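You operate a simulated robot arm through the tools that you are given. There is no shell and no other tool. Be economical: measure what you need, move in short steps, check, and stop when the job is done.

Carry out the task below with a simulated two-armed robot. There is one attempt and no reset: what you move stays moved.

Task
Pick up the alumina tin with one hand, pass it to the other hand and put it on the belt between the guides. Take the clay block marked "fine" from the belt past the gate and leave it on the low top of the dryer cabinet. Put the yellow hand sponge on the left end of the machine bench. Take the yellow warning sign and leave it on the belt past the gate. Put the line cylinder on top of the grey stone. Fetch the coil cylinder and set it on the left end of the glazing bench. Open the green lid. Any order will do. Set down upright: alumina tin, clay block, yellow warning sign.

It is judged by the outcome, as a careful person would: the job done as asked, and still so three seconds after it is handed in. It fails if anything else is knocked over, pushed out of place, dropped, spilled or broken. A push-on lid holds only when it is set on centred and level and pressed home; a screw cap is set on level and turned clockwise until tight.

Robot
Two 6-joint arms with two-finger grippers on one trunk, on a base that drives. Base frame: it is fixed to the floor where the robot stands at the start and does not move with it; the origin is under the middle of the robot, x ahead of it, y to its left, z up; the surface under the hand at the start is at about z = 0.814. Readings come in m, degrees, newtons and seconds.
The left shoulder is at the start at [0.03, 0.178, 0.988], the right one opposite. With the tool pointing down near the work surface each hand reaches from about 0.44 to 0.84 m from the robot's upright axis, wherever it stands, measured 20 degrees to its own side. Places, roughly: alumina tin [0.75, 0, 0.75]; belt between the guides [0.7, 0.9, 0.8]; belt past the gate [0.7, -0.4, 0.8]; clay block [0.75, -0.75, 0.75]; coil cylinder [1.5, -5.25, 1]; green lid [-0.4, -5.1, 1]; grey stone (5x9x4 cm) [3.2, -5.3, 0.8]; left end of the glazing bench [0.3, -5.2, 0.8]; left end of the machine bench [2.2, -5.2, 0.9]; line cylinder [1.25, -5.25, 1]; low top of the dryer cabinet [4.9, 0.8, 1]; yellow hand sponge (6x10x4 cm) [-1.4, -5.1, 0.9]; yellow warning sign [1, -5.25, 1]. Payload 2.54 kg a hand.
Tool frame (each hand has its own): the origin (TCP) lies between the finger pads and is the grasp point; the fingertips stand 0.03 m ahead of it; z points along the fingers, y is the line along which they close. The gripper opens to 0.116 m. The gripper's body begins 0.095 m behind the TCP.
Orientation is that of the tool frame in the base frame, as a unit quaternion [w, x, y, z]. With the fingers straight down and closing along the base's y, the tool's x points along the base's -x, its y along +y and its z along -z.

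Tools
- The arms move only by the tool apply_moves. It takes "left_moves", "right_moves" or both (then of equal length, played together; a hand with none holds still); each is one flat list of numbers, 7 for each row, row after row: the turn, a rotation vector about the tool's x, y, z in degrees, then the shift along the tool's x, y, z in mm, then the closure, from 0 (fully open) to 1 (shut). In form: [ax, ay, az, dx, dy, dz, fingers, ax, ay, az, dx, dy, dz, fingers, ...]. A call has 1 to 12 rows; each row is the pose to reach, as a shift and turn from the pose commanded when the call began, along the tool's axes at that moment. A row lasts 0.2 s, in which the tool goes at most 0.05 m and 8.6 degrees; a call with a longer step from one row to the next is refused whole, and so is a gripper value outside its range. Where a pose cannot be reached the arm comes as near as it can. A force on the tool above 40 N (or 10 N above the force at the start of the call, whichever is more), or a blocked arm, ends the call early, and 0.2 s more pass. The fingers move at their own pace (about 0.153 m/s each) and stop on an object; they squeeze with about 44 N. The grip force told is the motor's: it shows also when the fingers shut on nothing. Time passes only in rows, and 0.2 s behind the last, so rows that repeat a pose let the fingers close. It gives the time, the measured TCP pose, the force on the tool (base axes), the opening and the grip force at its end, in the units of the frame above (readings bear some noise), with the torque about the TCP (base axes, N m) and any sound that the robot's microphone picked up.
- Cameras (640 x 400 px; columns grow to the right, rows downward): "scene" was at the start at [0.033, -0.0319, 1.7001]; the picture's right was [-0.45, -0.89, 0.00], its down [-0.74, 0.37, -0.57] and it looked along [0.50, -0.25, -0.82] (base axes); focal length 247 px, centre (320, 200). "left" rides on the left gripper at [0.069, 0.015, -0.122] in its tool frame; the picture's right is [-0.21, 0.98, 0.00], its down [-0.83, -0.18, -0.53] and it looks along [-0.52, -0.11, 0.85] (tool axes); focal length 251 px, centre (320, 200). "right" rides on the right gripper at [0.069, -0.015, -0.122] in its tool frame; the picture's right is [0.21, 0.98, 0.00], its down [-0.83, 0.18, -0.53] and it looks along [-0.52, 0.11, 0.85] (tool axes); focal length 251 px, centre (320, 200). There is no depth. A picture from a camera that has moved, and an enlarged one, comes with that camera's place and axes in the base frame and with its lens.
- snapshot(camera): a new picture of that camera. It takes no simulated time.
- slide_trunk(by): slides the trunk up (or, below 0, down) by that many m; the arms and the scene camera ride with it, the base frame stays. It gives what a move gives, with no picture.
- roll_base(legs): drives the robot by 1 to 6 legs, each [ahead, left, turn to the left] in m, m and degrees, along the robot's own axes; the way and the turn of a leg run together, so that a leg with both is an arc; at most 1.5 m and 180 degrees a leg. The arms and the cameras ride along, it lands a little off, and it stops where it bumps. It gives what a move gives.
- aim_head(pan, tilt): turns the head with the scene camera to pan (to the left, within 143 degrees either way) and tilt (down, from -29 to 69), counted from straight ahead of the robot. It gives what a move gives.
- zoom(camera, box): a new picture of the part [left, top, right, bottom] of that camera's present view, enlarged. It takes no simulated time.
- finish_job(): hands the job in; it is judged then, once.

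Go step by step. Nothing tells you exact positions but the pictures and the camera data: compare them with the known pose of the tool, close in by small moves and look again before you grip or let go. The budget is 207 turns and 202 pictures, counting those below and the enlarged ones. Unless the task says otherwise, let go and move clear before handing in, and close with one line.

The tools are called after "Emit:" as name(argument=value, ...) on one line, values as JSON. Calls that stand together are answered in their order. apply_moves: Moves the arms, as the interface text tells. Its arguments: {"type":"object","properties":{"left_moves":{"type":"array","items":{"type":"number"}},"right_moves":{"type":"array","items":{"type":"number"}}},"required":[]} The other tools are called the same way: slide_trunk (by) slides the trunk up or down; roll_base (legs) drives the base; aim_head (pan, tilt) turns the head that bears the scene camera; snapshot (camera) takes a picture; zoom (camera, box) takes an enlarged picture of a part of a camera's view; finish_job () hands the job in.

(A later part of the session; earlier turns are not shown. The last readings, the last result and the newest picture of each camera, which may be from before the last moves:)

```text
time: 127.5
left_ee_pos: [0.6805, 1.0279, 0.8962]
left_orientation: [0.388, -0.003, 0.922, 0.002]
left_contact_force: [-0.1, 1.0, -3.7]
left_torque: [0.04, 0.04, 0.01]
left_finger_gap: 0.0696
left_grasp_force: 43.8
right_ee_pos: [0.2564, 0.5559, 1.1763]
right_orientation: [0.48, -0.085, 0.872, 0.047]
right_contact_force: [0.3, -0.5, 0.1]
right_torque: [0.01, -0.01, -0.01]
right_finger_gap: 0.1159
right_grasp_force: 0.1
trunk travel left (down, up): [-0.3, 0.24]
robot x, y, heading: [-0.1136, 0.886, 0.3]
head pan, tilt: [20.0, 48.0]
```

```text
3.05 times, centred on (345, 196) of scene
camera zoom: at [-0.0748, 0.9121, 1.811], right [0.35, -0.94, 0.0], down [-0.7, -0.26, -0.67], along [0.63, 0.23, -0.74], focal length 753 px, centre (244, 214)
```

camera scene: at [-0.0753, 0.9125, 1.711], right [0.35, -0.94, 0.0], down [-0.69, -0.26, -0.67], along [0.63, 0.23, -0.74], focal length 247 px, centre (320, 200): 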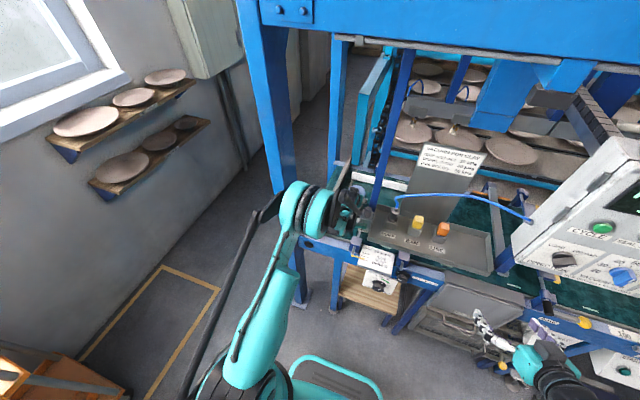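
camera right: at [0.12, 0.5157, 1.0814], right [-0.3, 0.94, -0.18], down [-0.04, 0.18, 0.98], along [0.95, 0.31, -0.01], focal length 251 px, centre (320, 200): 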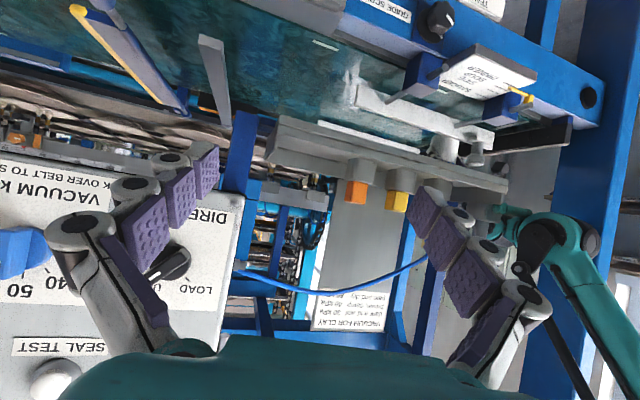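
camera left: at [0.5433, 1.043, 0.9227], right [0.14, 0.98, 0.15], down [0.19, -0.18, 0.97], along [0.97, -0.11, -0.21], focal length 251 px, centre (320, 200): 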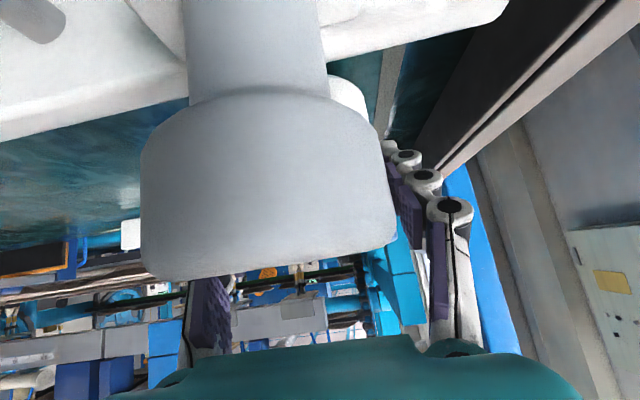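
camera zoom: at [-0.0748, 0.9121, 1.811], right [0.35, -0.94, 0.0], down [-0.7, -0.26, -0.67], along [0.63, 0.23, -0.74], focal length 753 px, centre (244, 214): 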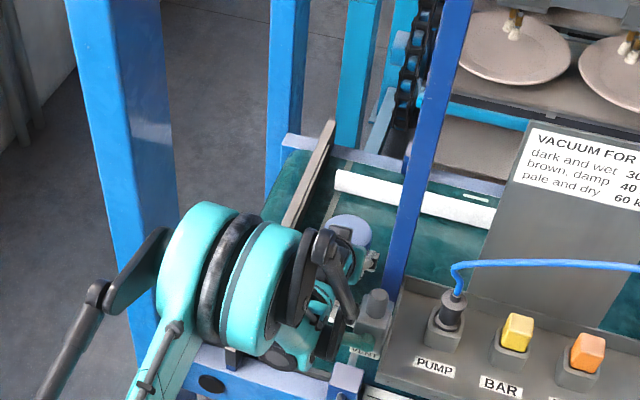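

The wrist seems to rest on the vent valve; on this slope, moving the tin 6.5 cm further in gives 6.5 cm more clearance. I raise, extend forward, and lower again.

Emit:
apply_moves(left_moves=[0, 0, 0, -29, 0, -28, 1, 0, 0, 0, -51, 0, -5, 1, 0, 0, 0, -74, 0, 19, 1, 0, 0, 0, -53, 0, 39, 1, 0, 0, 0, -38, 0, 53, 1])

Emit:
snapshot(camera="left")

Emit:
zoom(camera="scene", box=[240, 130, 450, 261])

```text
time: 128.7
left_ee_pos: [0.746, 1.0264, 0.901]
left_orientation: [0.388, -0.002, 0.921, 0.003]
left_contact_force: [-3.8, -1.2, 18.6]
left_torque: [0.18, 3.12, 0.02]
left_finger_gap: 0.0695
left_grasp_force: 43.9
right_ee_pos: [0.2561, 0.555, 1.1761]
right_orientation: [0.479, -0.085, 0.872, 0.047]
right_contact_force: [-0.5, -0.1, 0.0]
right_torque: [-0.01, 0.04, 0.0]
right_finger_gap: 0.1162
right_grasp_force: 0.0
trunk travel left (down, up): [-0.3, 0.24]
robot x, y, heading: [-0.116, 0.8844, 0.4]
head pan, tilt: [20.0, 48.0]
stopped in row 5 (left hand): the force on the tool passed its limit at 61 N (the readings are from after the stop); the commanded pose is now the measured one
```

```text
116 pictures are left
camera left: at [0.6111, 1.0408, 0.9362], right [0.14, 0.98, 0.16], down [0.2, -0.18, 0.96], along [0.97, -0.11, -0.22], focal length 251 px, centre (320, 200)
```

left: 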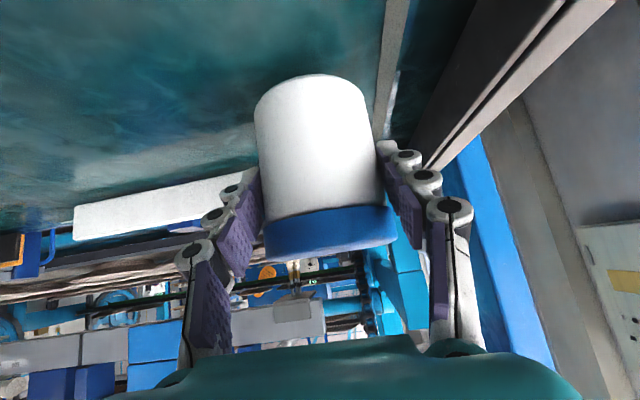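

```text
3.05 times, centred on (345, 196) of scene
camera zoom: at [-0.0756, 0.9116, 1.8105], right [0.35, -0.94, 0.0], down [-0.69, -0.26, -0.67], along [0.63, 0.23, -0.74], focal length 753 px, centre (244, 214)
```

zoom: 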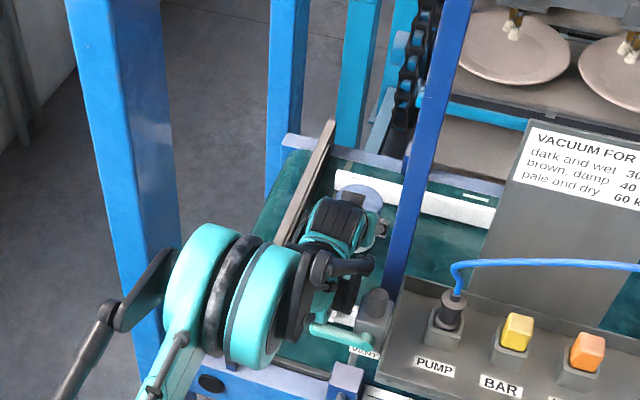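

Now the hand's camera touches the guide post cap at about (0.58, 1.03). I raise, yaw the hand 25° so its rear swings left past the cap, and look.

Emit:
apply_moves(left_moves=[0, 0, 0, -18, 0, -17, 1, 0, 0, 0, -36, 0, -35, 1, 4.5, 0, 4.4, -36, 0, -35, 1, 9, 0, 8.7, -36, 0, -35, 1, 13.4, 0, 13, -33, 0, -38, 1, 17.9, 0, 17.4, -30, 0, -42, 1])

Emit:
snapshot(camera="left")

Emit:
zoom(camera="scene", box=[240, 130, 450, 261])

```text
time: 130.1
left_ee_pos: [0.7369, 1.0274, 0.9488]
left_orientation: [0.378, 0.197, 0.901, -0.083]
left_contact_force: [-0.8, 0.3, -2.9]
left_torque: [0.01, 0.05, 0.0]
left_finger_gap: 0.0697
left_grasp_force: 43.5
right_ee_pos: [0.2577, 0.5566, 1.1758]
right_orientation: [0.479, -0.086, 0.872, 0.047]
right_contact_force: [0.0, 0.8, 0.2]
right_torque: [-0.02, 0.03, -0.01]
right_finger_gap: 0.116
right_grasp_force: 0.1
trunk travel left (down, up): [-0.3, 0.24]
robot x, y, heading: [-0.1163, 0.8841, 0.4]
head pan, tilt: [20.0, 48.0]
```

```text
114 pictures are left
camera left: at [0.6219, 1.0977, 0.9835], right [0.54, 0.82, 0.15], down [0.1, -0.25, 0.96], along [0.83, -0.51, -0.22], focal length 251 px, centre (320, 200)
```

left: 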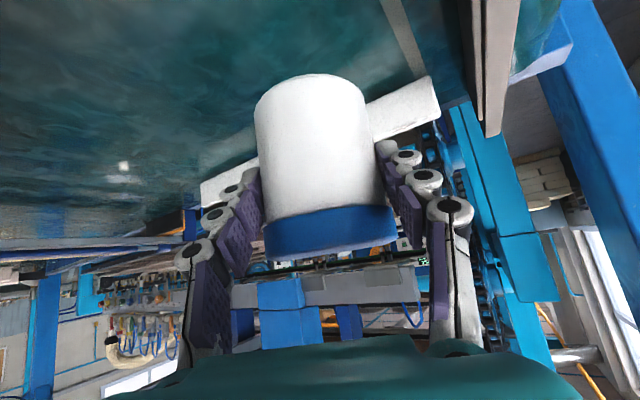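

```text
3.05 times, centred on (345, 196) of scene
camera zoom: at [-0.0725, 0.9129, 1.81], right [0.35, -0.94, 0.0], down [-0.7, -0.26, -0.67], along [0.63, 0.23, -0.74], focal length 753 px, centre (244, 214)
```

zoom: 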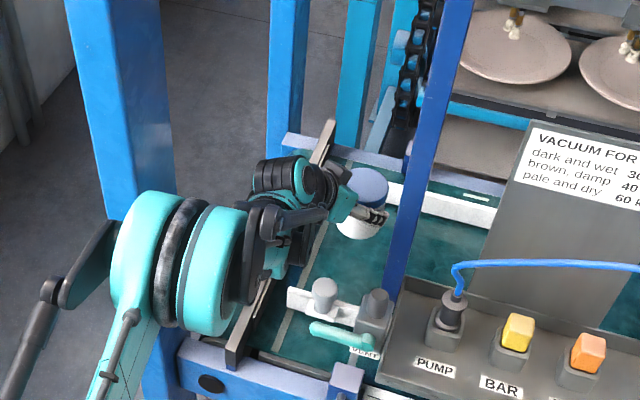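

Now the cap and lever are clear of the hand. I lower 50 mm, then check.

Emit:
apply_moves(left_moves=[0, 0, 0, 12, 0, 12, 1, 0, 0, 0, 24, 0, 23, 1, 0, 0, 0, 36, 0, 35, 1, 0, 0, 0, 36, 0, 35, 1])

Emit:
snapshot(camera="left")

Emit:
zoom(camera="scene", box=[240, 130, 450, 261])

```text
time: 131.1
left_ee_pos: [0.7387, 1.0258, 0.8996]
left_orientation: [0.379, 0.198, 0.9, -0.084]
left_contact_force: [0.4, -0.2, -3.1]
left_torque: [-0.01, 0.06, 0.04]
left_finger_gap: 0.0696
left_grasp_force: 44.2
right_ee_pos: [0.2563, 0.5556, 1.1743]
right_orientation: [0.479, -0.085, 0.872, 0.047]
right_contact_force: [0.2, -0.2, -0.8]
right_torque: [-0.01, 0.0, 0.02]
right_finger_gap: 0.1161
right_grasp_force: 0.0
trunk travel left (down, up): [-0.3, 0.24]
robot x, y, heading: [-0.114, 0.886, 0.6]
head pan, tilt: [20.0, 48.0]
```

```text
112 pictures are left
camera left: at [0.6225, 1.097, 0.9333], right [0.54, 0.83, 0.15], down [0.1, -0.25, 0.96], along [0.83, -0.51, -0.22], focal length 251 px, centre (320, 200)
```

left: 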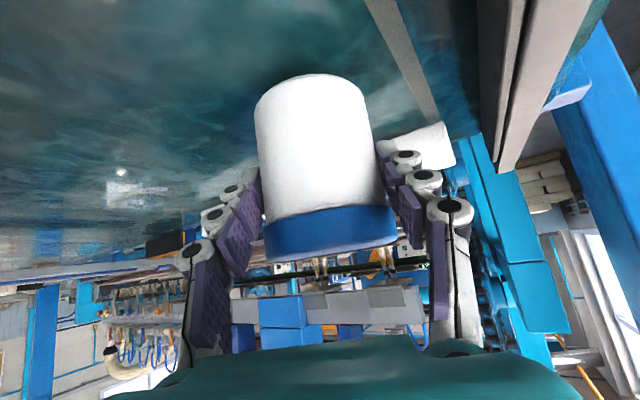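

```text
3.05 times, centred on (345, 196) of scene
camera zoom: at [-0.0728, 0.9122, 1.81], right [0.35, -0.94, 0.0], down [-0.7, -0.26, -0.67], along [0.63, 0.23, -0.74], focal length 753 px, centre (244, 214)
```

zoom: 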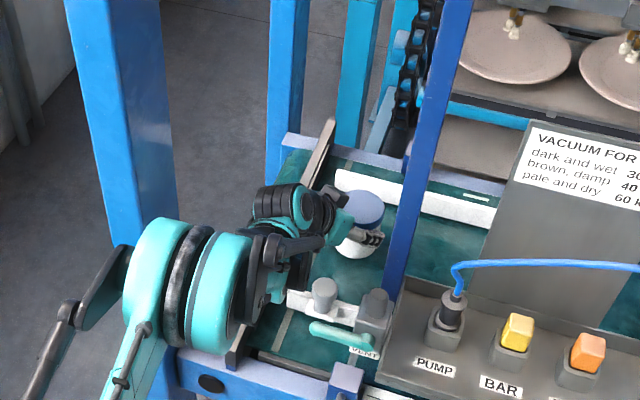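

No lean now. I lower the last 20 mm in small steps until it touches.

Emit:
apply_moves(left_moves=[0, 0, 0, 6, 0, 6, 1, 0, 0, 0, 10, 0, 10, 1, 0, 0, 0, 13, 0, 13, 1, 0, 0, 0, 14.5, 0, 14, 1])

```text
time: 132.1
left_ee_pos: [0.7382, 1.0264, 0.879]
left_orientation: [0.38, 0.197, 0.9, -0.083]
left_contact_force: [5.2, 0.0, 3.7]
left_torque: [0.04, -0.51, -0.08]
left_finger_gap: 0.0697
left_grasp_force: 44.2
right_ee_pos: [0.2575, 0.5558, 1.1749]
right_orientation: [0.478, -0.085, 0.873, 0.047]
right_contact_force: [-0.7, -0.2, -0.1]
right_torque: [-0.02, -0.03, -0.02]
right_finger_gap: 0.1161
right_grasp_force: 0.1
trunk travel left (down, up): [-0.3, 0.24]
robot x, y, heading: [-0.1166, 0.8845, 0.4]
head pan, tilt: [20.0, 48.0]
```

It touches the belt. I open slowly and check before retreating.

Emit:
apply_moves(left_moves=[0, 0, 0, 0, 0, 0, 0.35, 0, 0, 0, 0, 0, 0, 0.25, 0, 0, 0, 0, 0, 0, 0.15, 0, 0, 0, 0, 0, 0, 0.1])

Emit:
snapshot(camera="left")

```text
time: 133.1
left_ee_pos: [0.7389, 1.0267, 0.8781]
left_orientation: [0.378, 0.197, 0.901, -0.083]
left_contact_force: [-0.3, -0.4, 0.3]
left_torque: [0.0, 0.01, 0.0]
left_finger_gap: 0.1045
left_grasp_force: 0.1
right_ee_pos: [0.2567, 0.5551, 1.1747]
right_orientation: [0.478, -0.085, 0.873, 0.047]
right_contact_force: [-0.1, -0.6, 0.3]
right_torque: [-0.03, 0.04, 0.0]
right_finger_gap: 0.1159
right_grasp_force: 0.0
trunk travel left (down, up): [-0.3, 0.24]
robot x, y, heading: [-0.1174, 0.8861, 0.5]
head pan, tilt: [20.0, 48.0]
```

```text
110 pictures are left
camera left: at [0.6216, 1.0973, 0.9135], right [0.54, 0.83, 0.15], down [0.1, -0.25, 0.96], along [0.83, -0.51, -0.22], focal length 251 px, centre (320, 200)
```

left: 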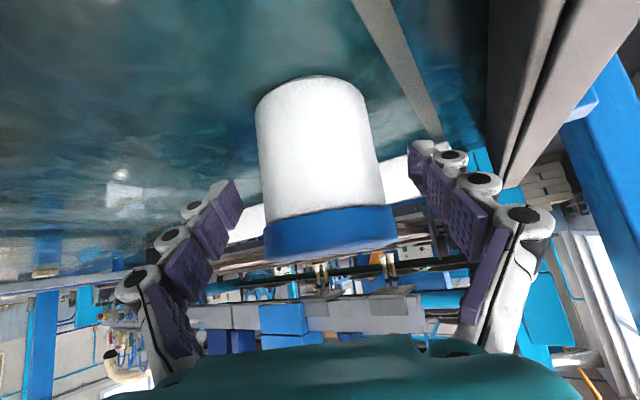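

The tin stands upright between the guides. I withdraw back and up.

Emit:
apply_moves(left_moves=[0, 0, 0, 0, 0, -25, 0, 0, 0, 0, 0, 0, -50, 0, 0, 0, 0, -30, 0, -80, 0, 0, 0, 0, -62, 0, -112, 0, 0, 0, 0, -94, 0, -144, 0, 0, 0, 0, -126, 0, -176, 0, 0, 0, 0, -158, 0, -205, 0])

Emit:
snapshot(camera="scene")

Emit:
snapshot(camera="left")

```text
time: 134.7
left_ee_pos: [0.704, 1.0398, 1.1361]
left_orientation: [0.379, 0.197, 0.9, -0.083]
left_contact_force: [0.6, -0.1, 0.0]
left_torque: [0.03, 0.01, 0.03]
left_finger_gap: 0.1159
left_grasp_force: 0.0
right_ee_pos: [0.2559, 0.556, 1.1754]
right_orientation: [0.479, -0.085, 0.872, 0.047]
right_contact_force: [-0.2, -0.3, -0.1]
right_torque: [0.01, -0.02, 0.01]
right_finger_gap: 0.1161
right_grasp_force: 0.0
trunk travel left (down, up): [-0.3, 0.24]
robot x, y, heading: [-0.1157, 0.8825, 0.4]
head pan, tilt: [20.0, 48.0]
```

```text
109 pictures are left
camera scene: at [-0.0739, 0.9119, 1.81], right [0.35, -0.94, 0.0], down [-0.7, -0.26, -0.67], along [0.63, 0.23, -0.74], focal length 247 px, centre (320, 200)
```

scene: 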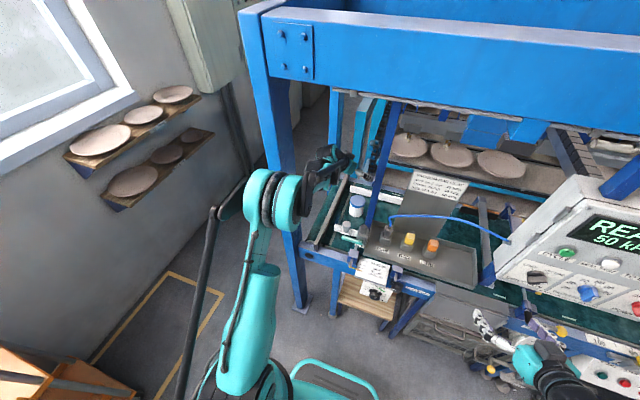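

```text
108 pictures are left
camera left: at [0.5877, 1.1113, 1.1719], right [0.54, 0.83, 0.15], down [0.1, -0.25, 0.96], along [0.83, -0.51, -0.22], focal length 251 px, centre (320, 200)
```

left: 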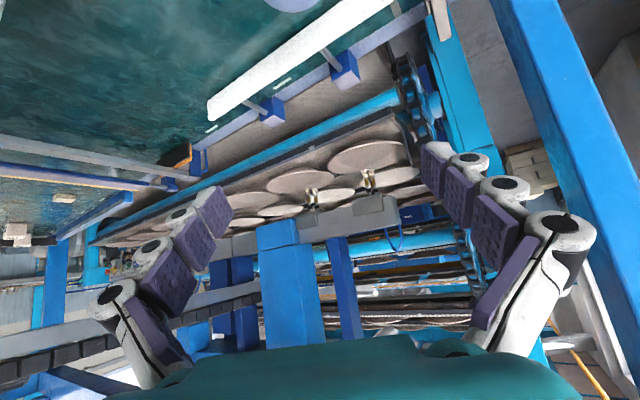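

The tin is in place. I drive back and fold both hands to vertical poses for the next pick.

Emit:
roll_base(legs=[[-0.5, 0, 0]])

Emit:
apply_moves(left_moves=[0, 6.5, 0, 23, -19, -36, 0, 0, 13, 0, 46, -38, -71, 0, 0, 19.5, 0, 69, -57, -107, 0, 0, 26, 0, 91, -76, -143, 0, 0, 32.5, 0, 114, -96, -178, 0, 0, 39, 0, 137, -115, -214, 0, 0, 45, 0, 160, -134, -250, 0], right_moves=[0, 8.2, 0, -11, -8, 22, 0, 0, 16.4, 0, -22, -16, 45, 0, 0, 24.6, 0, -33, -24, 67, 0, 0, 32.8, 0, -43, -31, 90, 0, 0, 41, 0, -54, -39, 112, 0, 0, 49.2, 0, -65, -47, 135, 0, 0, 57, 0, -76, -55, 157, 0])

Emit:
slide_trunk(by=-0.1)

Emit:
roll_base(legs=[[0, -1.3, 0]])

```text
time: 137.7
left_ee_pos: [0.2039, 1.0379, 1.1356]
left_orientation: [0.379, 0.195, 0.901, -0.082]
left_contact_force: [-0.1, 0.2, -0.1]
left_torque: [0.05, 0.03, -0.01]
left_finger_gap: 0.1158
left_grasp_force: 0.1
right_ee_pos: [-0.2429, 0.5517, 1.1749]
right_orientation: [0.478, -0.086, 0.873, 0.047]
right_contact_force: [0.3, -0.3, -0.3]
right_torque: [-0.04, 0.0, -0.02]
right_finger_gap: 0.1159
right_grasp_force: 0.0
trunk travel left (down, up): [-0.3, 0.24]
robot x, y, heading: [-0.6165, 0.8781, 0.7]
head pan, tilt: [20.0, 48.0]
```

```text
time: 139.3
left_ee_pos: [-0.1161, 1.0361, 1.1962]
left_orientation: [0.005, 0.212, 0.977, 0.0]
left_contact_force: [-0.3, 0.4, 0.0]
left_torque: [0.02, -0.01, 0.02]
left_finger_gap: 0.1159
left_grasp_force: 0.0
right_ee_pos: [-0.0614, 0.5323, 1.1543]
right_orientation: [0.003, -0.099, 0.995, 0.001]
right_contact_force: [1.3, -0.4, -0.6]
right_torque: [0.0, 0.05, -0.02]
right_finger_gap: 0.1162
right_grasp_force: 0.1
trunk travel left (down, up): [-0.3, 0.24]
robot x, y, heading: [-0.6157, 0.88, 0.8]
head pan, tilt: [20.0, 48.0]
```

```text
time: 140.6
left_ee_pos: [-0.1158, 1.0366, 1.0956]
left_orientation: [0.005, 0.211, 0.977, -0.001]
left_contact_force: [0.6, 0.7, -0.5]
left_torque: [-0.03, 0.0, 0.02]
left_finger_gap: 0.1158
left_grasp_force: 0.0
right_ee_pos: [-0.0624, 0.5312, 1.0551]
right_orientation: [0.004, -0.1, 0.995, 0.0]
right_contact_force: [-0.4, 0.3, 0.6]
right_torque: [-0.02, 0.0, -0.01]
right_finger_gap: 0.116
right_grasp_force: 0.0
trunk travel left (down, up): [-0.2, 0.34]
robot x, y, heading: [-0.6186, 0.8789, 0.6]
head pan, tilt: [20.0, 48.0]
```

```text
time: 147.1
left_ee_pos: [-0.1052, -0.2644, 1.0966]
left_orientation: [0.005, 0.218, 0.976, -0.001]
left_contact_force: [1.0, -1.1, 0.2]
left_torque: [-0.02, -0.01, 0.0]
left_finger_gap: 0.1158
left_grasp_force: 0.0
right_ee_pos: [-0.0569, -0.7709, 1.0542]
right_orientation: [0.005, -0.093, 0.996, 0.001]
right_contact_force: [0.1, -0.2, 0.3]
right_torque: [0.0, -0.01, -0.02]
right_finger_gap: 0.1157
right_grasp_force: 0.1
trunk travel left (down, up): [-0.2, 0.34]
robot x, y, heading: [-0.6069, -0.4166, 0.3]
head pan, tilt: [20.0, 48.0]
```

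I drive in toward the clay block and look with the right camera.

Emit:
roll_base(legs=[[0.62, 0, 0]])

Emit:
snapshot(camera="right")

```text
time: 150.6
left_ee_pos: [0.5106, -0.2617, 1.0943]
left_orientation: [0.005, 0.216, 0.976, -0.001]
left_contact_force: [0.9, 0.1, 0.5]
left_torque: [0.0, 0.03, 0.05]
left_finger_gap: 0.1158
left_grasp_force: 0.1
right_ee_pos: [0.561, -0.7666, 1.0539]
right_orientation: [0.004, -0.095, 0.995, 0.0]
right_contact_force: [0.9, 0.0, -0.1]
right_torque: [-0.03, 0.03, 0.02]
right_finger_gap: 0.1157
right_grasp_force: 0.0
trunk travel left (down, up): [-0.2, 0.34]
robot x, y, heading: [0.0089, -0.4133, 0.3]
head pan, tilt: [20.0, 48.0]
```

```text
107 pictures are left
camera right: at [0.4954, -0.7963, 1.1745], right [-0.4, 0.92, 0.0], down [0.77, 0.33, 0.54], along [0.5, 0.21, -0.84], focal length 251 px, centre (320, 200)
```

right: 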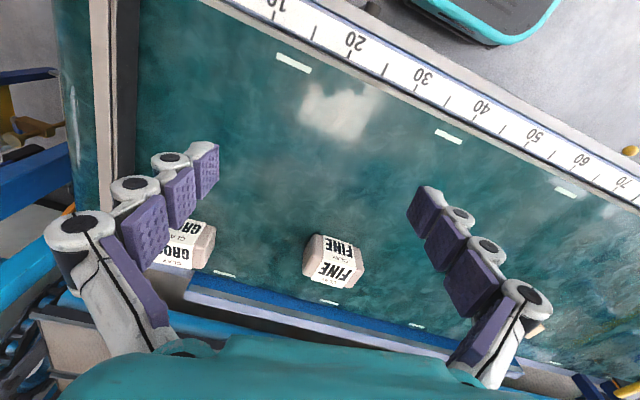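

Emit:
zoom(camera="right", box=[280, 212, 400, 307])

```text
4.21 times, centred on (340, 260) of right
camera zoom: at [0.4954, -0.7963, 1.1745], right [-0.4, 0.92, 0.0], down [0.77, 0.33, 0.54], along [0.5, 0.21, -0.84], focal length 1059 px, centre (236, -50)
```

zoom: 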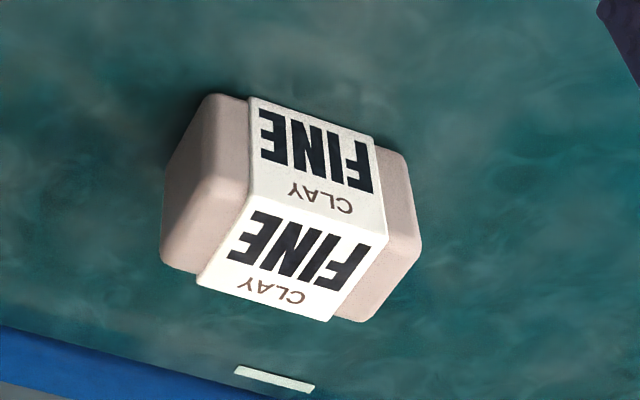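

The FINE block spans about x 0.779–0.837, y −0.69…−0.59, top at z 0.873, aligned with the belt. I turn the right hand to close along x and go above it.

Emit:
apply_moves(right_moves=[0, 0, -7.9, -27, 8, 5, 0, 0, 0, -15.8, -53, 16, 11, 0, 0, 0, -23.7, -80, 23, 16, 0, 0, 0, -31.6, -106, 31, 22, 0, 0, 0, -39.5, -133, 39, 27, 0, 0, 0, -47.4, -160, 47, 32, 0, 0, 0, -55.3, -186, 55, 38, 0, 0, 0, -63.2, -213, 62, 43, 0, 0, 0, -71.1, -239, 70, 49, 0, 0, 0, -79, -266, 78, 54, 0])

Emit:
snapshot(camera="right")

```text
time: 152.8
left_ee_pos: [0.5121, -0.2612, 1.0951]
left_orientation: [0.005, 0.215, 0.977, -0.002]
left_contact_force: [1.2, 0.5, -0.1]
left_torque: [-0.01, 0.03, 0.06]
left_finger_gap: 0.116
left_grasp_force: 0.1
right_ee_pos: [0.8083, -0.6406, 1.0037]
right_orientation: [-0.003, 0.707, -0.707, 0.002]
right_contact_force: [0.9, 1.0, -0.4]
right_torque: [0.0, 0.03, -0.03]
right_finger_gap: 0.1159
right_grasp_force: 0.1
trunk travel left (down, up): [-0.2, 0.34]
robot x, y, heading: [0.0108, -0.4134, 0.4]
head pan, tilt: [20.0, 48.0]
```

```text
105 pictures are left
camera right: at [0.8224, -0.7111, 1.1231], right [-0.98, -0.21, -0.01], down [-0.19, 0.82, 0.53], along [-0.11, 0.52, -0.85], focal length 251 px, centre (320, 200)
```

right: 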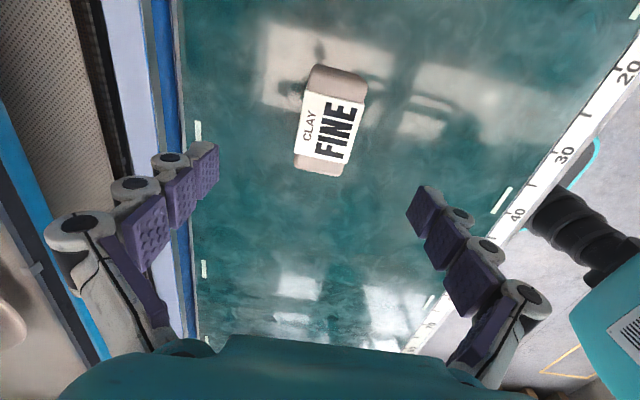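

Centred within about a centimetre. I descend and grip.

Emit:
apply_moves(right_moves=[0, 0, 0, 7, 6, 40, 0, 0, 0, 0, 7, 6, 85, 0, 0, 0, 0, 7, 6, 125, 0, 0, 0, 0, 7, 6, 152, 0, 0, 0, 0, 7, 6, 152, 0.5, 0, 0, 0, 7, 6, 152, 1, 0, 0, 0, 7, 6, 152, 1, 0, 0, 0, 7, 6, 152, 1])

Emit:
snapshot(camera="right")

```text
time: 154.6
left_ee_pos: [0.5104, -0.261, 1.096]
left_orientation: [0.006, 0.216, 0.976, -0.002]
left_contact_force: [0.0, 0.7, -0.4]
left_torque: [-0.02, -0.03, -0.01]
left_finger_gap: 0.1159
left_grasp_force: 0.0
right_ee_pos: [0.8013, -0.6449, 0.8527]
right_orientation: [0.004, -0.707, 0.708, -0.003]
right_contact_force: [-6.0, 0.5, -0.3]
right_torque: [-0.08, 0.38, -0.04]
right_finger_gap: 0.054
right_grasp_force: 43.4
trunk travel left (down, up): [-0.2, 0.34]
robot x, y, heading: [0.0104, -0.4166, 0.3]
head pan, tilt: [20.0, 48.0]
```

```text
104 pictures are left
camera right: at [0.8156, -0.7163, 0.9729], right [-0.98, -0.21, -0.01], down [-0.18, 0.83, 0.53], along [-0.11, 0.52, -0.85], focal length 251 px, centre (320, 200)
```

right: 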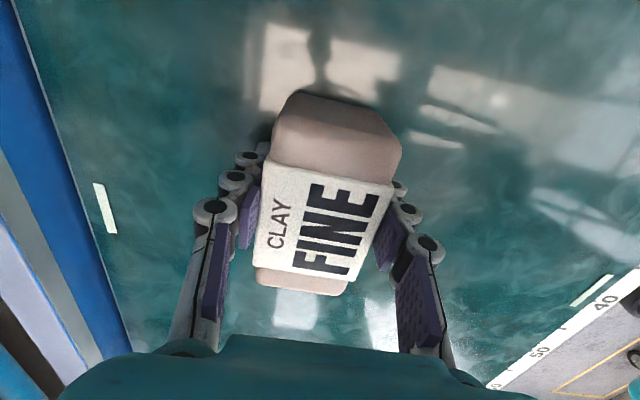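

Gripped. I lift it and back away, then survey the route toward the dryer cabinet.

Emit:
apply_moves(right_moves=[0, 0, 0, 0, 0, -45, 1, 0, 0, 0, 0, 0, -90, 1, 0, 0, 0, 0, 0, -135, 1, 0, 0, 0, 0, 40, -160, 1, 0, 0, 0, 0, 85, -170, 1, 0, 0, 0, 0, 130, -180, 1, 0, 0, 0, 0, 175, -190, 1])

Emit:
roll_base(legs=[[-0.8, 0, 0]])

Emit:
aim_head(pan=-35, tilt=12)

Emit:
snapshot(camera="scene")

```text
time: 156.2
left_ee_pos: [0.5099, -0.2611, 1.096]
left_orientation: [0.006, 0.215, 0.977, -0.002]
left_contact_force: [-0.4, -0.1, 0.9]
left_torque: [0.0, -0.03, 0.05]
left_finger_gap: 0.116
left_grasp_force: 0.0
right_ee_pos: [0.6251, -0.6456, 1.0392]
right_orientation: [0.005, -0.707, 0.707, -0.002]
right_contact_force: [-1.2, 0.5, -6.5]
right_torque: [-0.06, -0.07, -0.03]
right_finger_gap: 0.0538
right_grasp_force: 44.3
trunk travel left (down, up): [-0.2, 0.34]
robot x, y, heading: [0.0069, -0.415, 0.3]
head pan, tilt: [20.0, 48.0]
```

```text
time: 160.4
left_ee_pos: [-0.2888, -0.2647, 1.095]
left_orientation: [0.005, 0.213, 0.977, -0.001]
left_contact_force: [-0.3, -0.3, 0.3]
left_torque: [0.03, -0.01, 0.0]
left_finger_gap: 0.1159
left_grasp_force: 0.1
right_ee_pos: [-0.1717, -0.649, 1.0394]
right_orientation: [-0.004, 0.708, -0.706, 0.003]
right_contact_force: [-0.1, 0.0, -5.8]
right_torque: [-0.03, 0.02, -0.04]
right_finger_gap: 0.0542
right_grasp_force: 43.7
trunk travel left (down, up): [-0.2, 0.34]
robot x, y, heading: [-0.7877, -0.4209, 0.5]
head pan, tilt: [20.0, 48.0]
```

```text
time: 161.7
left_ee_pos: [-0.2885, -0.2646, 1.095]
left_orientation: [0.005, 0.213, 0.977, -0.001]
left_contact_force: [-0.7, 0.3, -0.5]
left_torque: [-0.01, 0.0, -0.02]
left_finger_gap: 0.1161
left_grasp_force: 0.1
right_ee_pos: [-0.1704, -0.6487, 1.0387]
right_orientation: [-0.003, 0.708, -0.706, 0.002]
right_contact_force: [0.2, 0.4, -6.4]
right_torque: [-0.06, 0.0, 0.01]
right_finger_gap: 0.054
right_grasp_force: 44.4
trunk travel left (down, up): [-0.2, 0.34]
robot x, y, heading: [-0.7848, -0.4215, 0.7]
head pan, tilt: [-35.0, 12.0]
```

```text
103 pictures are left
camera scene: at [-0.7427, -0.4736, 1.7658], right [-0.57, -0.82, 0.0], down [-0.17, 0.12, -0.98], along [0.81, -0.55, -0.21], focal length 247 px, centre (320, 200)
```

scene: 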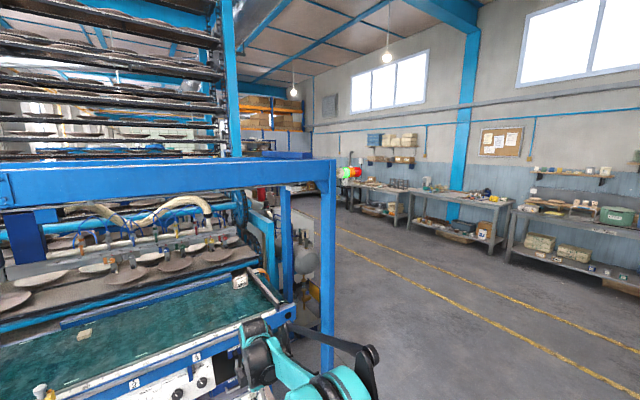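

There's a clear aisle at y≈−2.8. I drive there and along x, then look left for the dryer cabinet.

Emit:
roll_base(legs=[[0, -1.2, 0], [0, -1.2, 0], [1.5, 0, 0], [1.5, 0, 0], [1.3, 0, 0]])

Emit:
aim_head(pan=50, tilt=10)

Emit:
snapshot(camera="scene")

```text
time: 193.6
left_ee_pos: [4.0423, -2.7207, 1.0951]
left_orientation: [0.005, 0.229, 0.973, -0.001]
left_contact_force: [0.4, 0.6, -0.1]
left_torque: [0.0, 0.04, -0.02]
left_finger_gap: 0.1161
left_grasp_force: 0.1
right_ee_pos: [4.1465, -3.1094, 1.0387]
right_orientation: [0.004, -0.696, 0.718, -0.002]
right_contact_force: [0.4, 0.9, -6.4]
right_torque: [-0.07, 0.01, 0.02]
right_finger_gap: 0.054
right_grasp_force: 44.0
trunk travel left (down, up): [-0.2, 0.34]
robot x, y, heading: [3.5367, -2.8629, -1.4]
head pan, tilt: [-35.0, 12.0]
```

```text
time: 195.2
left_ee_pos: [4.0422, -2.721, 1.0968]
left_orientation: [0.005, 0.229, 0.973, -0.001]
left_contact_force: [-0.5, 0.3, 0.0]
left_torque: [-0.03, -0.03, 0.01]
left_finger_gap: 0.1161
left_grasp_force: 0.0
right_ee_pos: [4.1469, -3.1092, 1.039]
right_orientation: [0.003, -0.697, 0.717, -0.003]
right_contact_force: [-0.6, -0.1, -6.3]
right_torque: [-0.04, 0.0, -0.02]
right_finger_gap: 0.0541
right_grasp_force: 44.2
trunk travel left (down, up): [-0.2, 0.34]
robot x, y, heading: [3.534, -2.861, -1.5]
head pan, tilt: [50.0, 10.0]
```

```text
102 pictures are left
camera scene: at [3.5671, -2.7902, 1.7691], right [0.75, -0.66, 0.0], down [-0.12, -0.13, -0.98], along [0.65, 0.74, -0.17], focal length 247 px, centre (320, 200)
```

scene: 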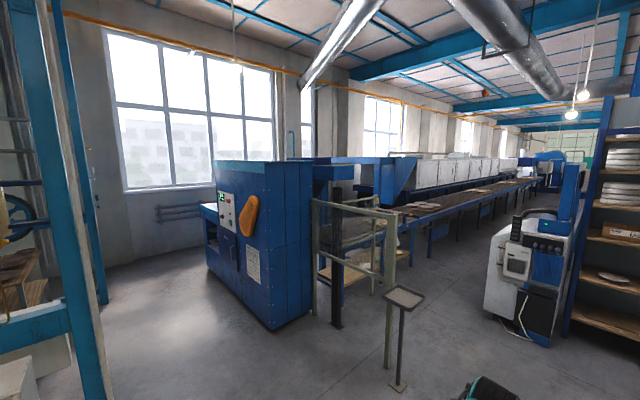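

The low top should be near pixel (227,209), on the left side of the blue cabinet. I'll zoom.

Emit:
zoom(camera="scene", box=[150, 140, 350, 265])

```text
3.20 times, centred on (250, 202) of scene
camera zoom: at [3.5671, -2.7902, 1.7691], right [0.75, -0.66, 0.0], down [-0.12, -0.13, -0.98], along [0.65, 0.74, -0.17], focal length 791 px, centre (544, 192)
```

zoom: 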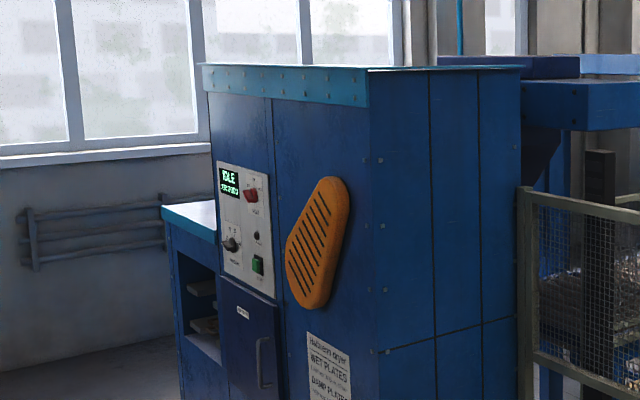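

The low top's front edge is near x≈4.7, y 0.57–1.5, facing −x. I drive to x≈3.88 and strafe left, stopping partway to look.

Emit:
roll_base(legs=[[0.35, 0, 1.5], [0, 1.5, 0], [0, 1.3, 0]])

Emit:
aim_head(pan=30, tilt=25)

Emit:
snapshot(camera="scene")

```text
time: 210.7
left_ee_pos: [4.3965, 0.0832, 1.0957]
left_orientation: [0.005, 0.221, 0.975, -0.001]
left_contact_force: [-0.3, 0.5, 0.5]
left_torque: [-0.03, 0.02, -0.01]
left_finger_gap: 0.1158
left_grasp_force: 0.0
right_ee_pos: [4.5076, -0.3044, 1.0398]
right_orientation: [0.004, -0.702, 0.713, -0.002]
right_contact_force: [-0.3, 0.8, -7.0]
right_torque: [-0.07, 0.03, 0.0]
right_finger_gap: 0.0539
right_grasp_force: 44.2
trunk travel left (down, up): [-0.2, 0.34]
robot x, y, heading: [3.8925, -0.0664, -0.5]
head pan, tilt: [50.0, 10.0]
```

```text
time: 211.5
left_ee_pos: [4.397, 0.0817, 1.0949]
left_orientation: [0.005, 0.221, 0.975, -0.001]
left_contact_force: [0.0, -0.7, 0.3]
left_torque: [-0.01, 0.01, -0.01]
left_finger_gap: 0.1161
left_grasp_force: 0.0
right_ee_pos: [4.5082, -0.3046, 1.0389]
right_orientation: [0.003, -0.703, 0.711, -0.003]
right_contact_force: [0.1, -0.1, -6.1]
right_torque: [-0.03, -0.01, 0.03]
right_finger_gap: 0.0541
right_grasp_force: 44.0
trunk travel left (down, up): [-0.2, 0.34]
robot x, y, heading: [3.8919, -0.0659, -0.2]
head pan, tilt: [30.0, 25.0]
```

```text
100 pictures are left
camera scene: at [3.9426, -0.0202, 1.7448], right [0.49, -0.87, 0.0], down [-0.37, -0.21, -0.91], along [0.79, 0.45, -0.42], focal length 247 px, centre (320, 200)
```

scene: 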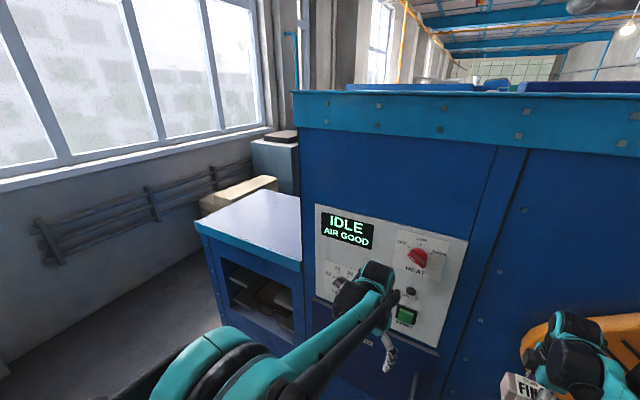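

The low top spans about x 4.70–5.2, y 0.52–1.27. I raise the trunk 0.2, strafe left 1.15 m, and move in 0.25 m.

Emit:
slide_trunk(by=0.2)

Emit:
roll_base(legs=[[0, 1.17, 0.3], [0.25, 0, 0]])

Emit:
aim_head(pan=-15, tilt=50)

Emit:
snapshot(camera="scene")

Emit:
snapshot(camera="right")

```text
time: 213.7
left_ee_pos: [4.3971, 0.082, 1.2945]
left_orientation: [0.005, 0.22, 0.975, -0.001]
left_contact_force: [-0.1, -0.7, -0.5]
left_torque: [-0.03, 0.03, 0.01]
left_finger_gap: 0.1161
left_grasp_force: 0.0
right_ee_pos: [4.5074, -0.3051, 1.2384]
right_orientation: [0.003, -0.702, 0.712, -0.002]
right_contact_force: [-0.4, -0.2, -5.8]
right_torque: [-0.01, -0.03, 0.0]
right_finger_gap: 0.0543
right_grasp_force: 43.8
trunk travel left (down, up): [-0.4, 0.14]
robot x, y, heading: [3.8947, -0.0641, -0.3]
head pan, tilt: [30.0, 25.0]
```

```text
time: 221.0
left_ee_pos: [4.6526, 1.2501, 1.2958]
left_orientation: [0.005, 0.218, 0.976, -0.001]
left_contact_force: [-0.5, -0.7, -0.3]
left_torque: [0.01, 0.01, -0.04]
left_finger_gap: 0.1163
left_grasp_force: 0.0
right_ee_pos: [4.7651, 0.8649, 1.2404]
right_orientation: [0.004, -0.704, 0.71, -0.002]
right_contact_force: [0.2, 0.1, -6.6]
right_torque: [-0.03, 0.04, 0.01]
right_finger_gap: 0.0539
right_grasp_force: 43.6
trunk travel left (down, up): [-0.4, 0.14]
robot x, y, heading: [4.146, 1.1034, 0.1]
head pan, tilt: [30.0, 25.0]
```

```text
time: 222.1
left_ee_pos: [4.6527, 1.2517, 1.2957]
left_orientation: [0.005, 0.22, 0.976, -0.002]
left_contact_force: [0.1, -0.4, 0.4]
left_torque: [-0.01, -0.02, -0.03]
left_finger_gap: 0.1162
left_grasp_force: 0.1
right_ee_pos: [4.7657, 0.8655, 1.2384]
right_orientation: [0.004, -0.705, 0.709, -0.003]
right_contact_force: [0.9, -0.6, -6.2]
right_torque: [-0.07, 0.0, 0.0]
right_finger_gap: 0.054
right_grasp_force: 44.3
trunk travel left (down, up): [-0.4, 0.14]
robot x, y, heading: [4.1502, 1.1009, -0.1]
head pan, tilt: [-15.0, 50.0]
```

```text
99 pictures are left
camera scene: at [4.1941, 1.0811, 1.9072], right [-0.26, -0.97, 0.0], down [-0.74, 0.2, -0.64], along [0.62, -0.17, -0.77], focal length 247 px, centre (320, 200)
```

scene: 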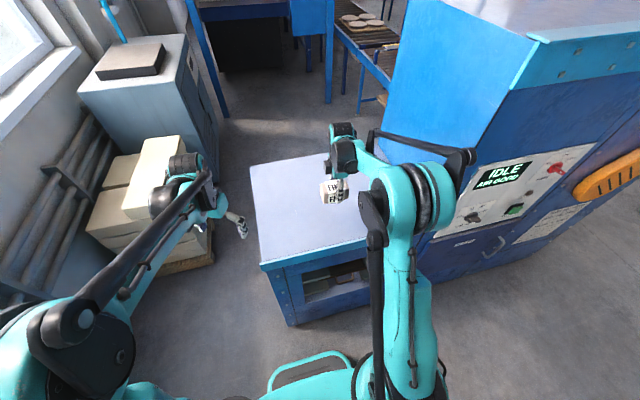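

```text
98 pictures are left
camera right: at [4.7794, 0.7941, 1.3594], right [-0.98, -0.21, -0.01], down [-0.18, 0.83, 0.53], along [-0.1, 0.52, -0.85], focal length 251 px, centre (320, 200)
```

right: 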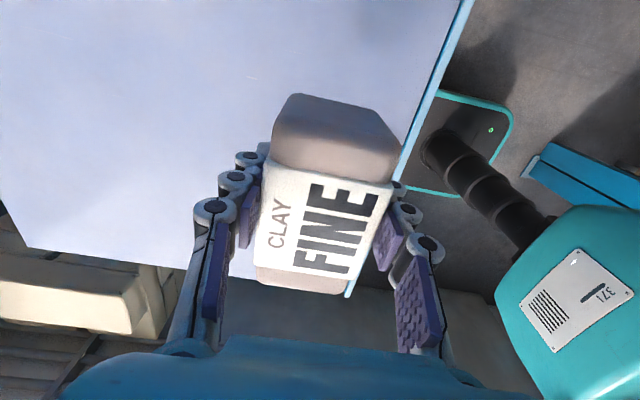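

The top is clear at (4.93, 0.86). I extend the block over it and lower most of the way.

Emit:
apply_moves(right_moves=[0, 0, 0, 0, -40, 0, 1, 0, 0, 0, 5, -80, 10, 1, 0, 0, 0, 5, -120, 30, 1, 0, 0, 0, 5, -155, 60, 1, 0, 0, 0, 5, -165, 100, 1, 0, 0, 0, 5, -165, 140, 1, 0, 0, 0, 5, -165, 170, 1])

Emit:
snapshot(camera="right")

Emit:
snapshot(camera="scene")

```text
time: 223.8
left_ee_pos: [4.6501, 1.2518, 1.2968]
left_orientation: [0.006, 0.219, 0.976, -0.001]
left_contact_force: [0.8, -0.1, 0.1]
left_torque: [-0.03, 0.03, -0.04]
left_finger_gap: 0.1159
left_grasp_force: 0.1
right_ee_pos: [4.9308, 0.8592, 1.0791]
right_orientation: [0.005, -0.703, 0.711, -0.003]
right_contact_force: [-13.2, 4.0, 21.1]
right_torque: [-0.41, 1.06, -0.18]
right_finger_gap: 0.0544
right_grasp_force: 44.2
trunk travel left (down, up): [-0.4, 0.14]
robot x, y, heading: [4.1473, 1.1045, -0.2]
head pan, tilt: [-15.0, 50.0]
stopped in row 7 (right hand): the force on the tool passed its limit at 63 N (the readings are from after the stop); the commanded pose is now the measured one
```

```text
97 pictures are left
camera right: at [4.9438, 0.7886, 1.1995], right [-0.98, -0.21, -0.01], down [-0.18, 0.83, 0.53], along [-0.1, 0.52, -0.85], focal length 251 px, centre (320, 200)
```

right: 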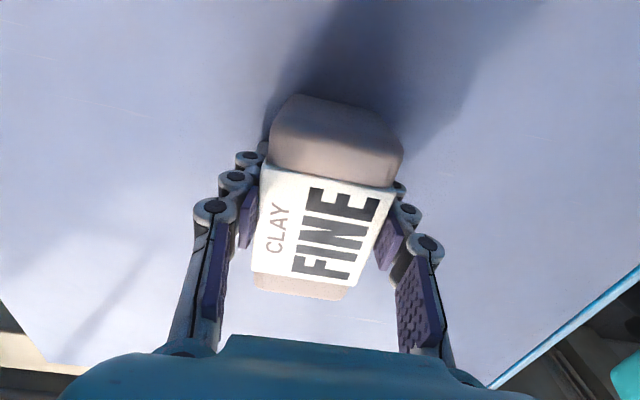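

```text
96 pictures are left
camera scene: at [4.1902, 1.082, 1.9075], right [-0.26, -0.97, 0.0], down [-0.74, 0.2, -0.64], along [0.62, -0.17, -0.77], focal length 247 px, centre (320, 200)
```

scene: 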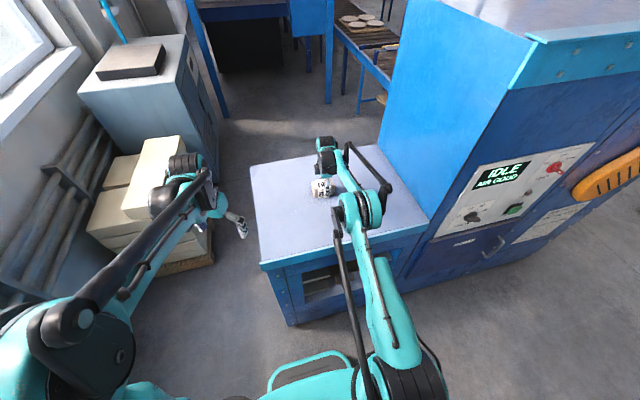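

The block is on the surface. I ease off slightly, release, and rise.

Emit:
apply_moves(right_moves=[0, 0, 0, 0, 0, -1.5, 1, 0, 0, 0, 0, 0, -1.5, 0.4, 0, 0, 0, 0, 0, -1.5, 0.1, 0, 0, 0, 0, 0, -1.5, 0, 0, 0, 0, 0, 0, -40, 0, 0, 0, 0, 0, 0, -85, 0, 0, 0, 0, 0, 0, -130, 0, 0, 0, 0, 0, 0, -175, 0, 0, 0, 0, 0, 45, -175, 0, 0, 0, 0, 0, 90, -175, 0, 0, 0, 0, 0, 135, -175, 0])

Emit:
zoom(camera="scene", box=[240, 130, 440, 255])

```text
time: 226.2
left_ee_pos: [4.6505, 1.2512, 1.2976]
left_orientation: [0.006, 0.22, 0.976, -0.001]
left_contact_force: [-0.6, -0.3, 0.3]
left_torque: [-0.01, -0.05, 0.02]
left_finger_gap: 0.1163
left_grasp_force: 0.1
right_ee_pos: [4.7932, 0.8596, 1.2506]
right_orientation: [0.006, -0.704, 0.71, -0.004]
right_contact_force: [-0.5, 0.1, -0.4]
right_torque: [-0.01, -0.04, -0.03]
right_finger_gap: 0.116
right_grasp_force: 0.1
trunk travel left (down, up): [-0.4, 0.14]
robot x, y, heading: [4.1443, 1.0988, -0.2]
head pan, tilt: [-15.0, 50.0]
```

```text
3.20 times, centred on (340, 192) of scene
camera zoom: at [4.1904, 1.0814, 1.9073], right [-0.26, -0.97, 0.0], down [-0.74, 0.2, -0.64], along [0.62, -0.17, -0.77], focal length 791 px, centre (256, 224)
```

zoom: 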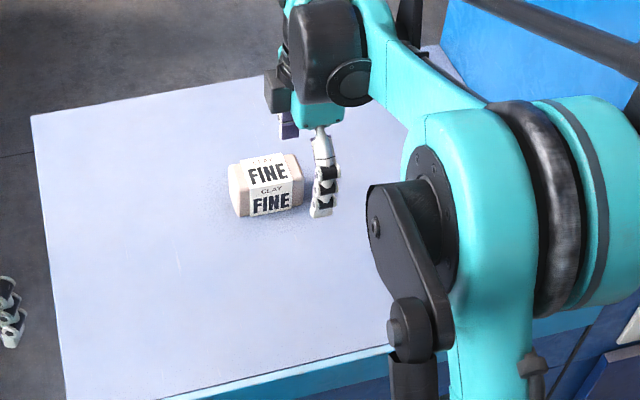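

The clay block stands on the dryer's low top. Next I drive back to the aisle and turn to face the wall benches (−y).

Emit:
roll_base(legs=[[-0.3, 0, 0], [0, -1.5, 0], [0, -1.5, 0], [0, -1.0, 0], [0, 0, -90], [0, -1.2, 0]])

Emit:
aim_head(pan=-20, tilt=15)

Emit:
snapshot(camera="scene")

```text
time: 256.7
left_ee_pos: [2.8487, -3.4335, 1.2952]
left_orientation: [0.002, 0.84, 0.542, -0.005]
left_contact_force: [-0.2, 0.0, 0.1]
left_torque: [0.03, 0.04, -0.03]
left_finger_gap: 0.1161
left_grasp_force: 0.0
right_ee_pos: [2.4594, -3.5823, 1.2493]
right_orientation: [0.001, -0.005, 1.0, -0.006]
right_contact_force: [1.1, 0.4, 0.4]
right_torque: [0.01, -0.02, -0.02]
right_finger_gap: 0.116
right_grasp_force: 0.1
trunk travel left (down, up): [-0.4, 0.14]
robot x, y, heading: [2.6903, -2.9329, -89.2]
head pan, tilt: [-15.0, 50.0]
```

```text
time: 257.7
left_ee_pos: [2.8485, -3.4338, 1.2958]
left_orientation: [0.002, 0.84, 0.543, -0.005]
left_contact_force: [-0.2, -1.0, -0.4]
left_torque: [0.01, 0.0, -0.02]
left_finger_gap: 0.116
left_grasp_force: 0.1
right_ee_pos: [2.4601, -3.5827, 1.25]
right_orientation: [0.001, -0.005, 1.0, -0.007]
right_contact_force: [0.0, 0.2, 0.8]
right_torque: [-0.01, 0.03, 0.01]
right_finger_gap: 0.116
right_grasp_force: 0.0
trunk travel left (down, up): [-0.4, 0.14]
robot x, y, heading: [2.6885, -2.9332, -89.0]
head pan, tilt: [-20.0, 15.0]
```

```text
94 pictures are left
camera scene: at [2.658, -2.9913, 1.9609], right [-0.94, 0.33, 0.0], down [0.09, 0.25, -0.97], along [-0.32, -0.91, -0.26], focal length 247 px, centre (320, 200)
```

scene: 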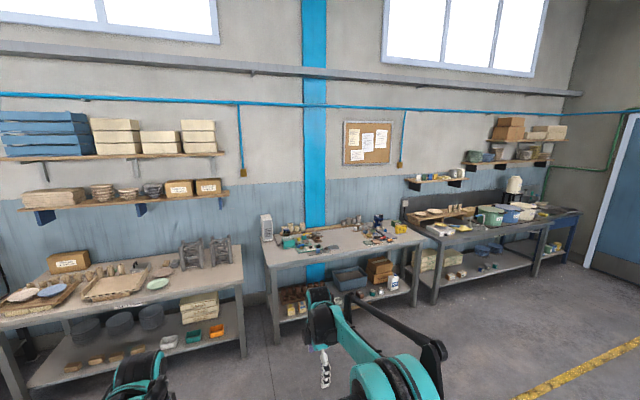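

Middle bench is the machine bench, right one the glazing bench. I move to x≈1.4 and closer, and look.

Emit:
roll_base(legs=[[0, -1.3, -1], [1.0, 0, 0]])

Emit:
aim_head(pan=0, tilt=35)

Emit:
snapshot(camera="scene")

```text
time: 269.0
left_ee_pos: [1.5511, -4.4472, 1.2956]
left_orientation: [0.003, 0.843, 0.538, -0.004]
left_contact_force: [0.5, 0.4, 0.5]
left_torque: [-0.02, -0.03, 0.03]
left_finger_gap: 0.1159
left_grasp_force: 0.0
right_ee_pos: [1.1612, -4.5928, 1.25]
right_orientation: [0.002, 0.002, 1.0, -0.006]
right_contact_force: [0.0, -1.1, 0.2]
right_torque: [-0.03, 0.0, 0.01]
right_finger_gap: 0.116
right_grasp_force: 0.1
trunk travel left (down, up): [-0.4, 0.14]
robot x, y, heading: [1.3992, -3.9464, -89.6]
head pan, tilt: [-20.0, 15.0]
```

```text
time: 269.8
left_ee_pos: [1.5529, -4.4471, 1.2957]
left_orientation: [0.003, 0.843, 0.538, -0.004]
left_contact_force: [0.3, -0.8, 0.5]
left_torque: [0.01, 0.02, 0.0]
left_finger_gap: 0.1161
left_grasp_force: 0.0
right_ee_pos: [1.1627, -4.593, 1.2497]
right_orientation: [0.001, 0.003, 1.0, -0.007]
right_contact_force: [-0.1, -0.4, 0.2]
right_torque: [0.02, 0.0, -0.01]
right_finger_gap: 0.116
right_grasp_force: 0.2
trunk travel left (down, up): [-0.4, 0.14]
robot x, y, heading: [1.3974, -3.9417, -89.8]
head pan, tilt: [0.0, 35.0]
```

```text
93 pictures are left
camera scene: at [1.3972, -4.0027, 1.9291], right [-1.0, 0.0, 0.0], down [0.0, 0.57, -0.82], along [0.0, -0.82, -0.57], focal length 247 px, centre (320, 200)
```

scene: 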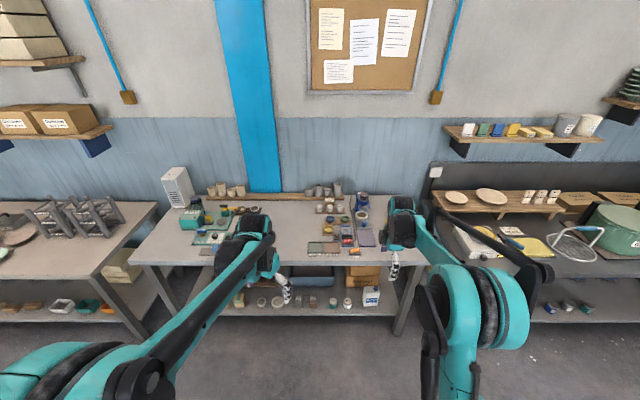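

Emit:
zoom(camera="scene", box=[160, 170, 320, 270])

Emit:
zoom(camera="scene", box=[290, 170, 450, 270])

```text
4.00 times, centred on (240, 220) of scene
camera zoom: at [1.3972, -4.0027, 1.9291], right [-1.0, 0.0, 0.0], down [0.0, 0.57, -0.82], along [0.0, -0.82, -0.57], focal length 988 px, centre (640, 120)
```

zoom: 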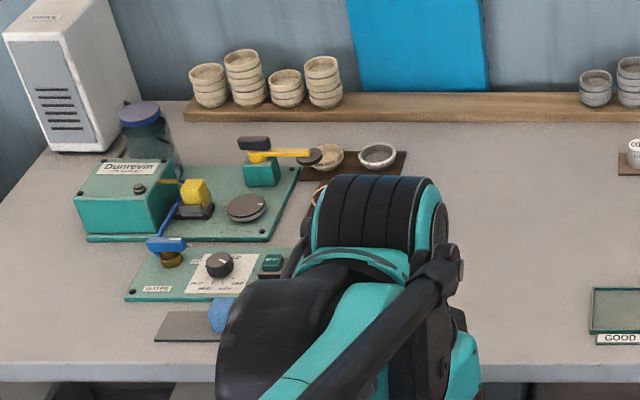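

```text
4.00 times, centred on (370, 220) of scene
camera zoom: at [1.3972, -4.0027, 1.9291], right [-1.0, 0.0, 0.0], down [0.0, 0.57, -0.82], along [0.0, -0.82, -0.57], focal length 988 px, centre (120, 120)
```

zoom: 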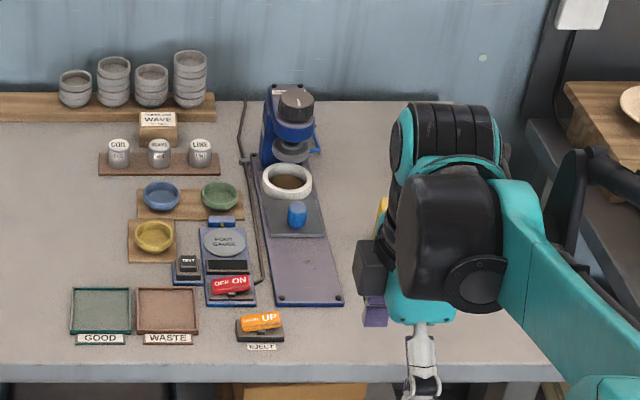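

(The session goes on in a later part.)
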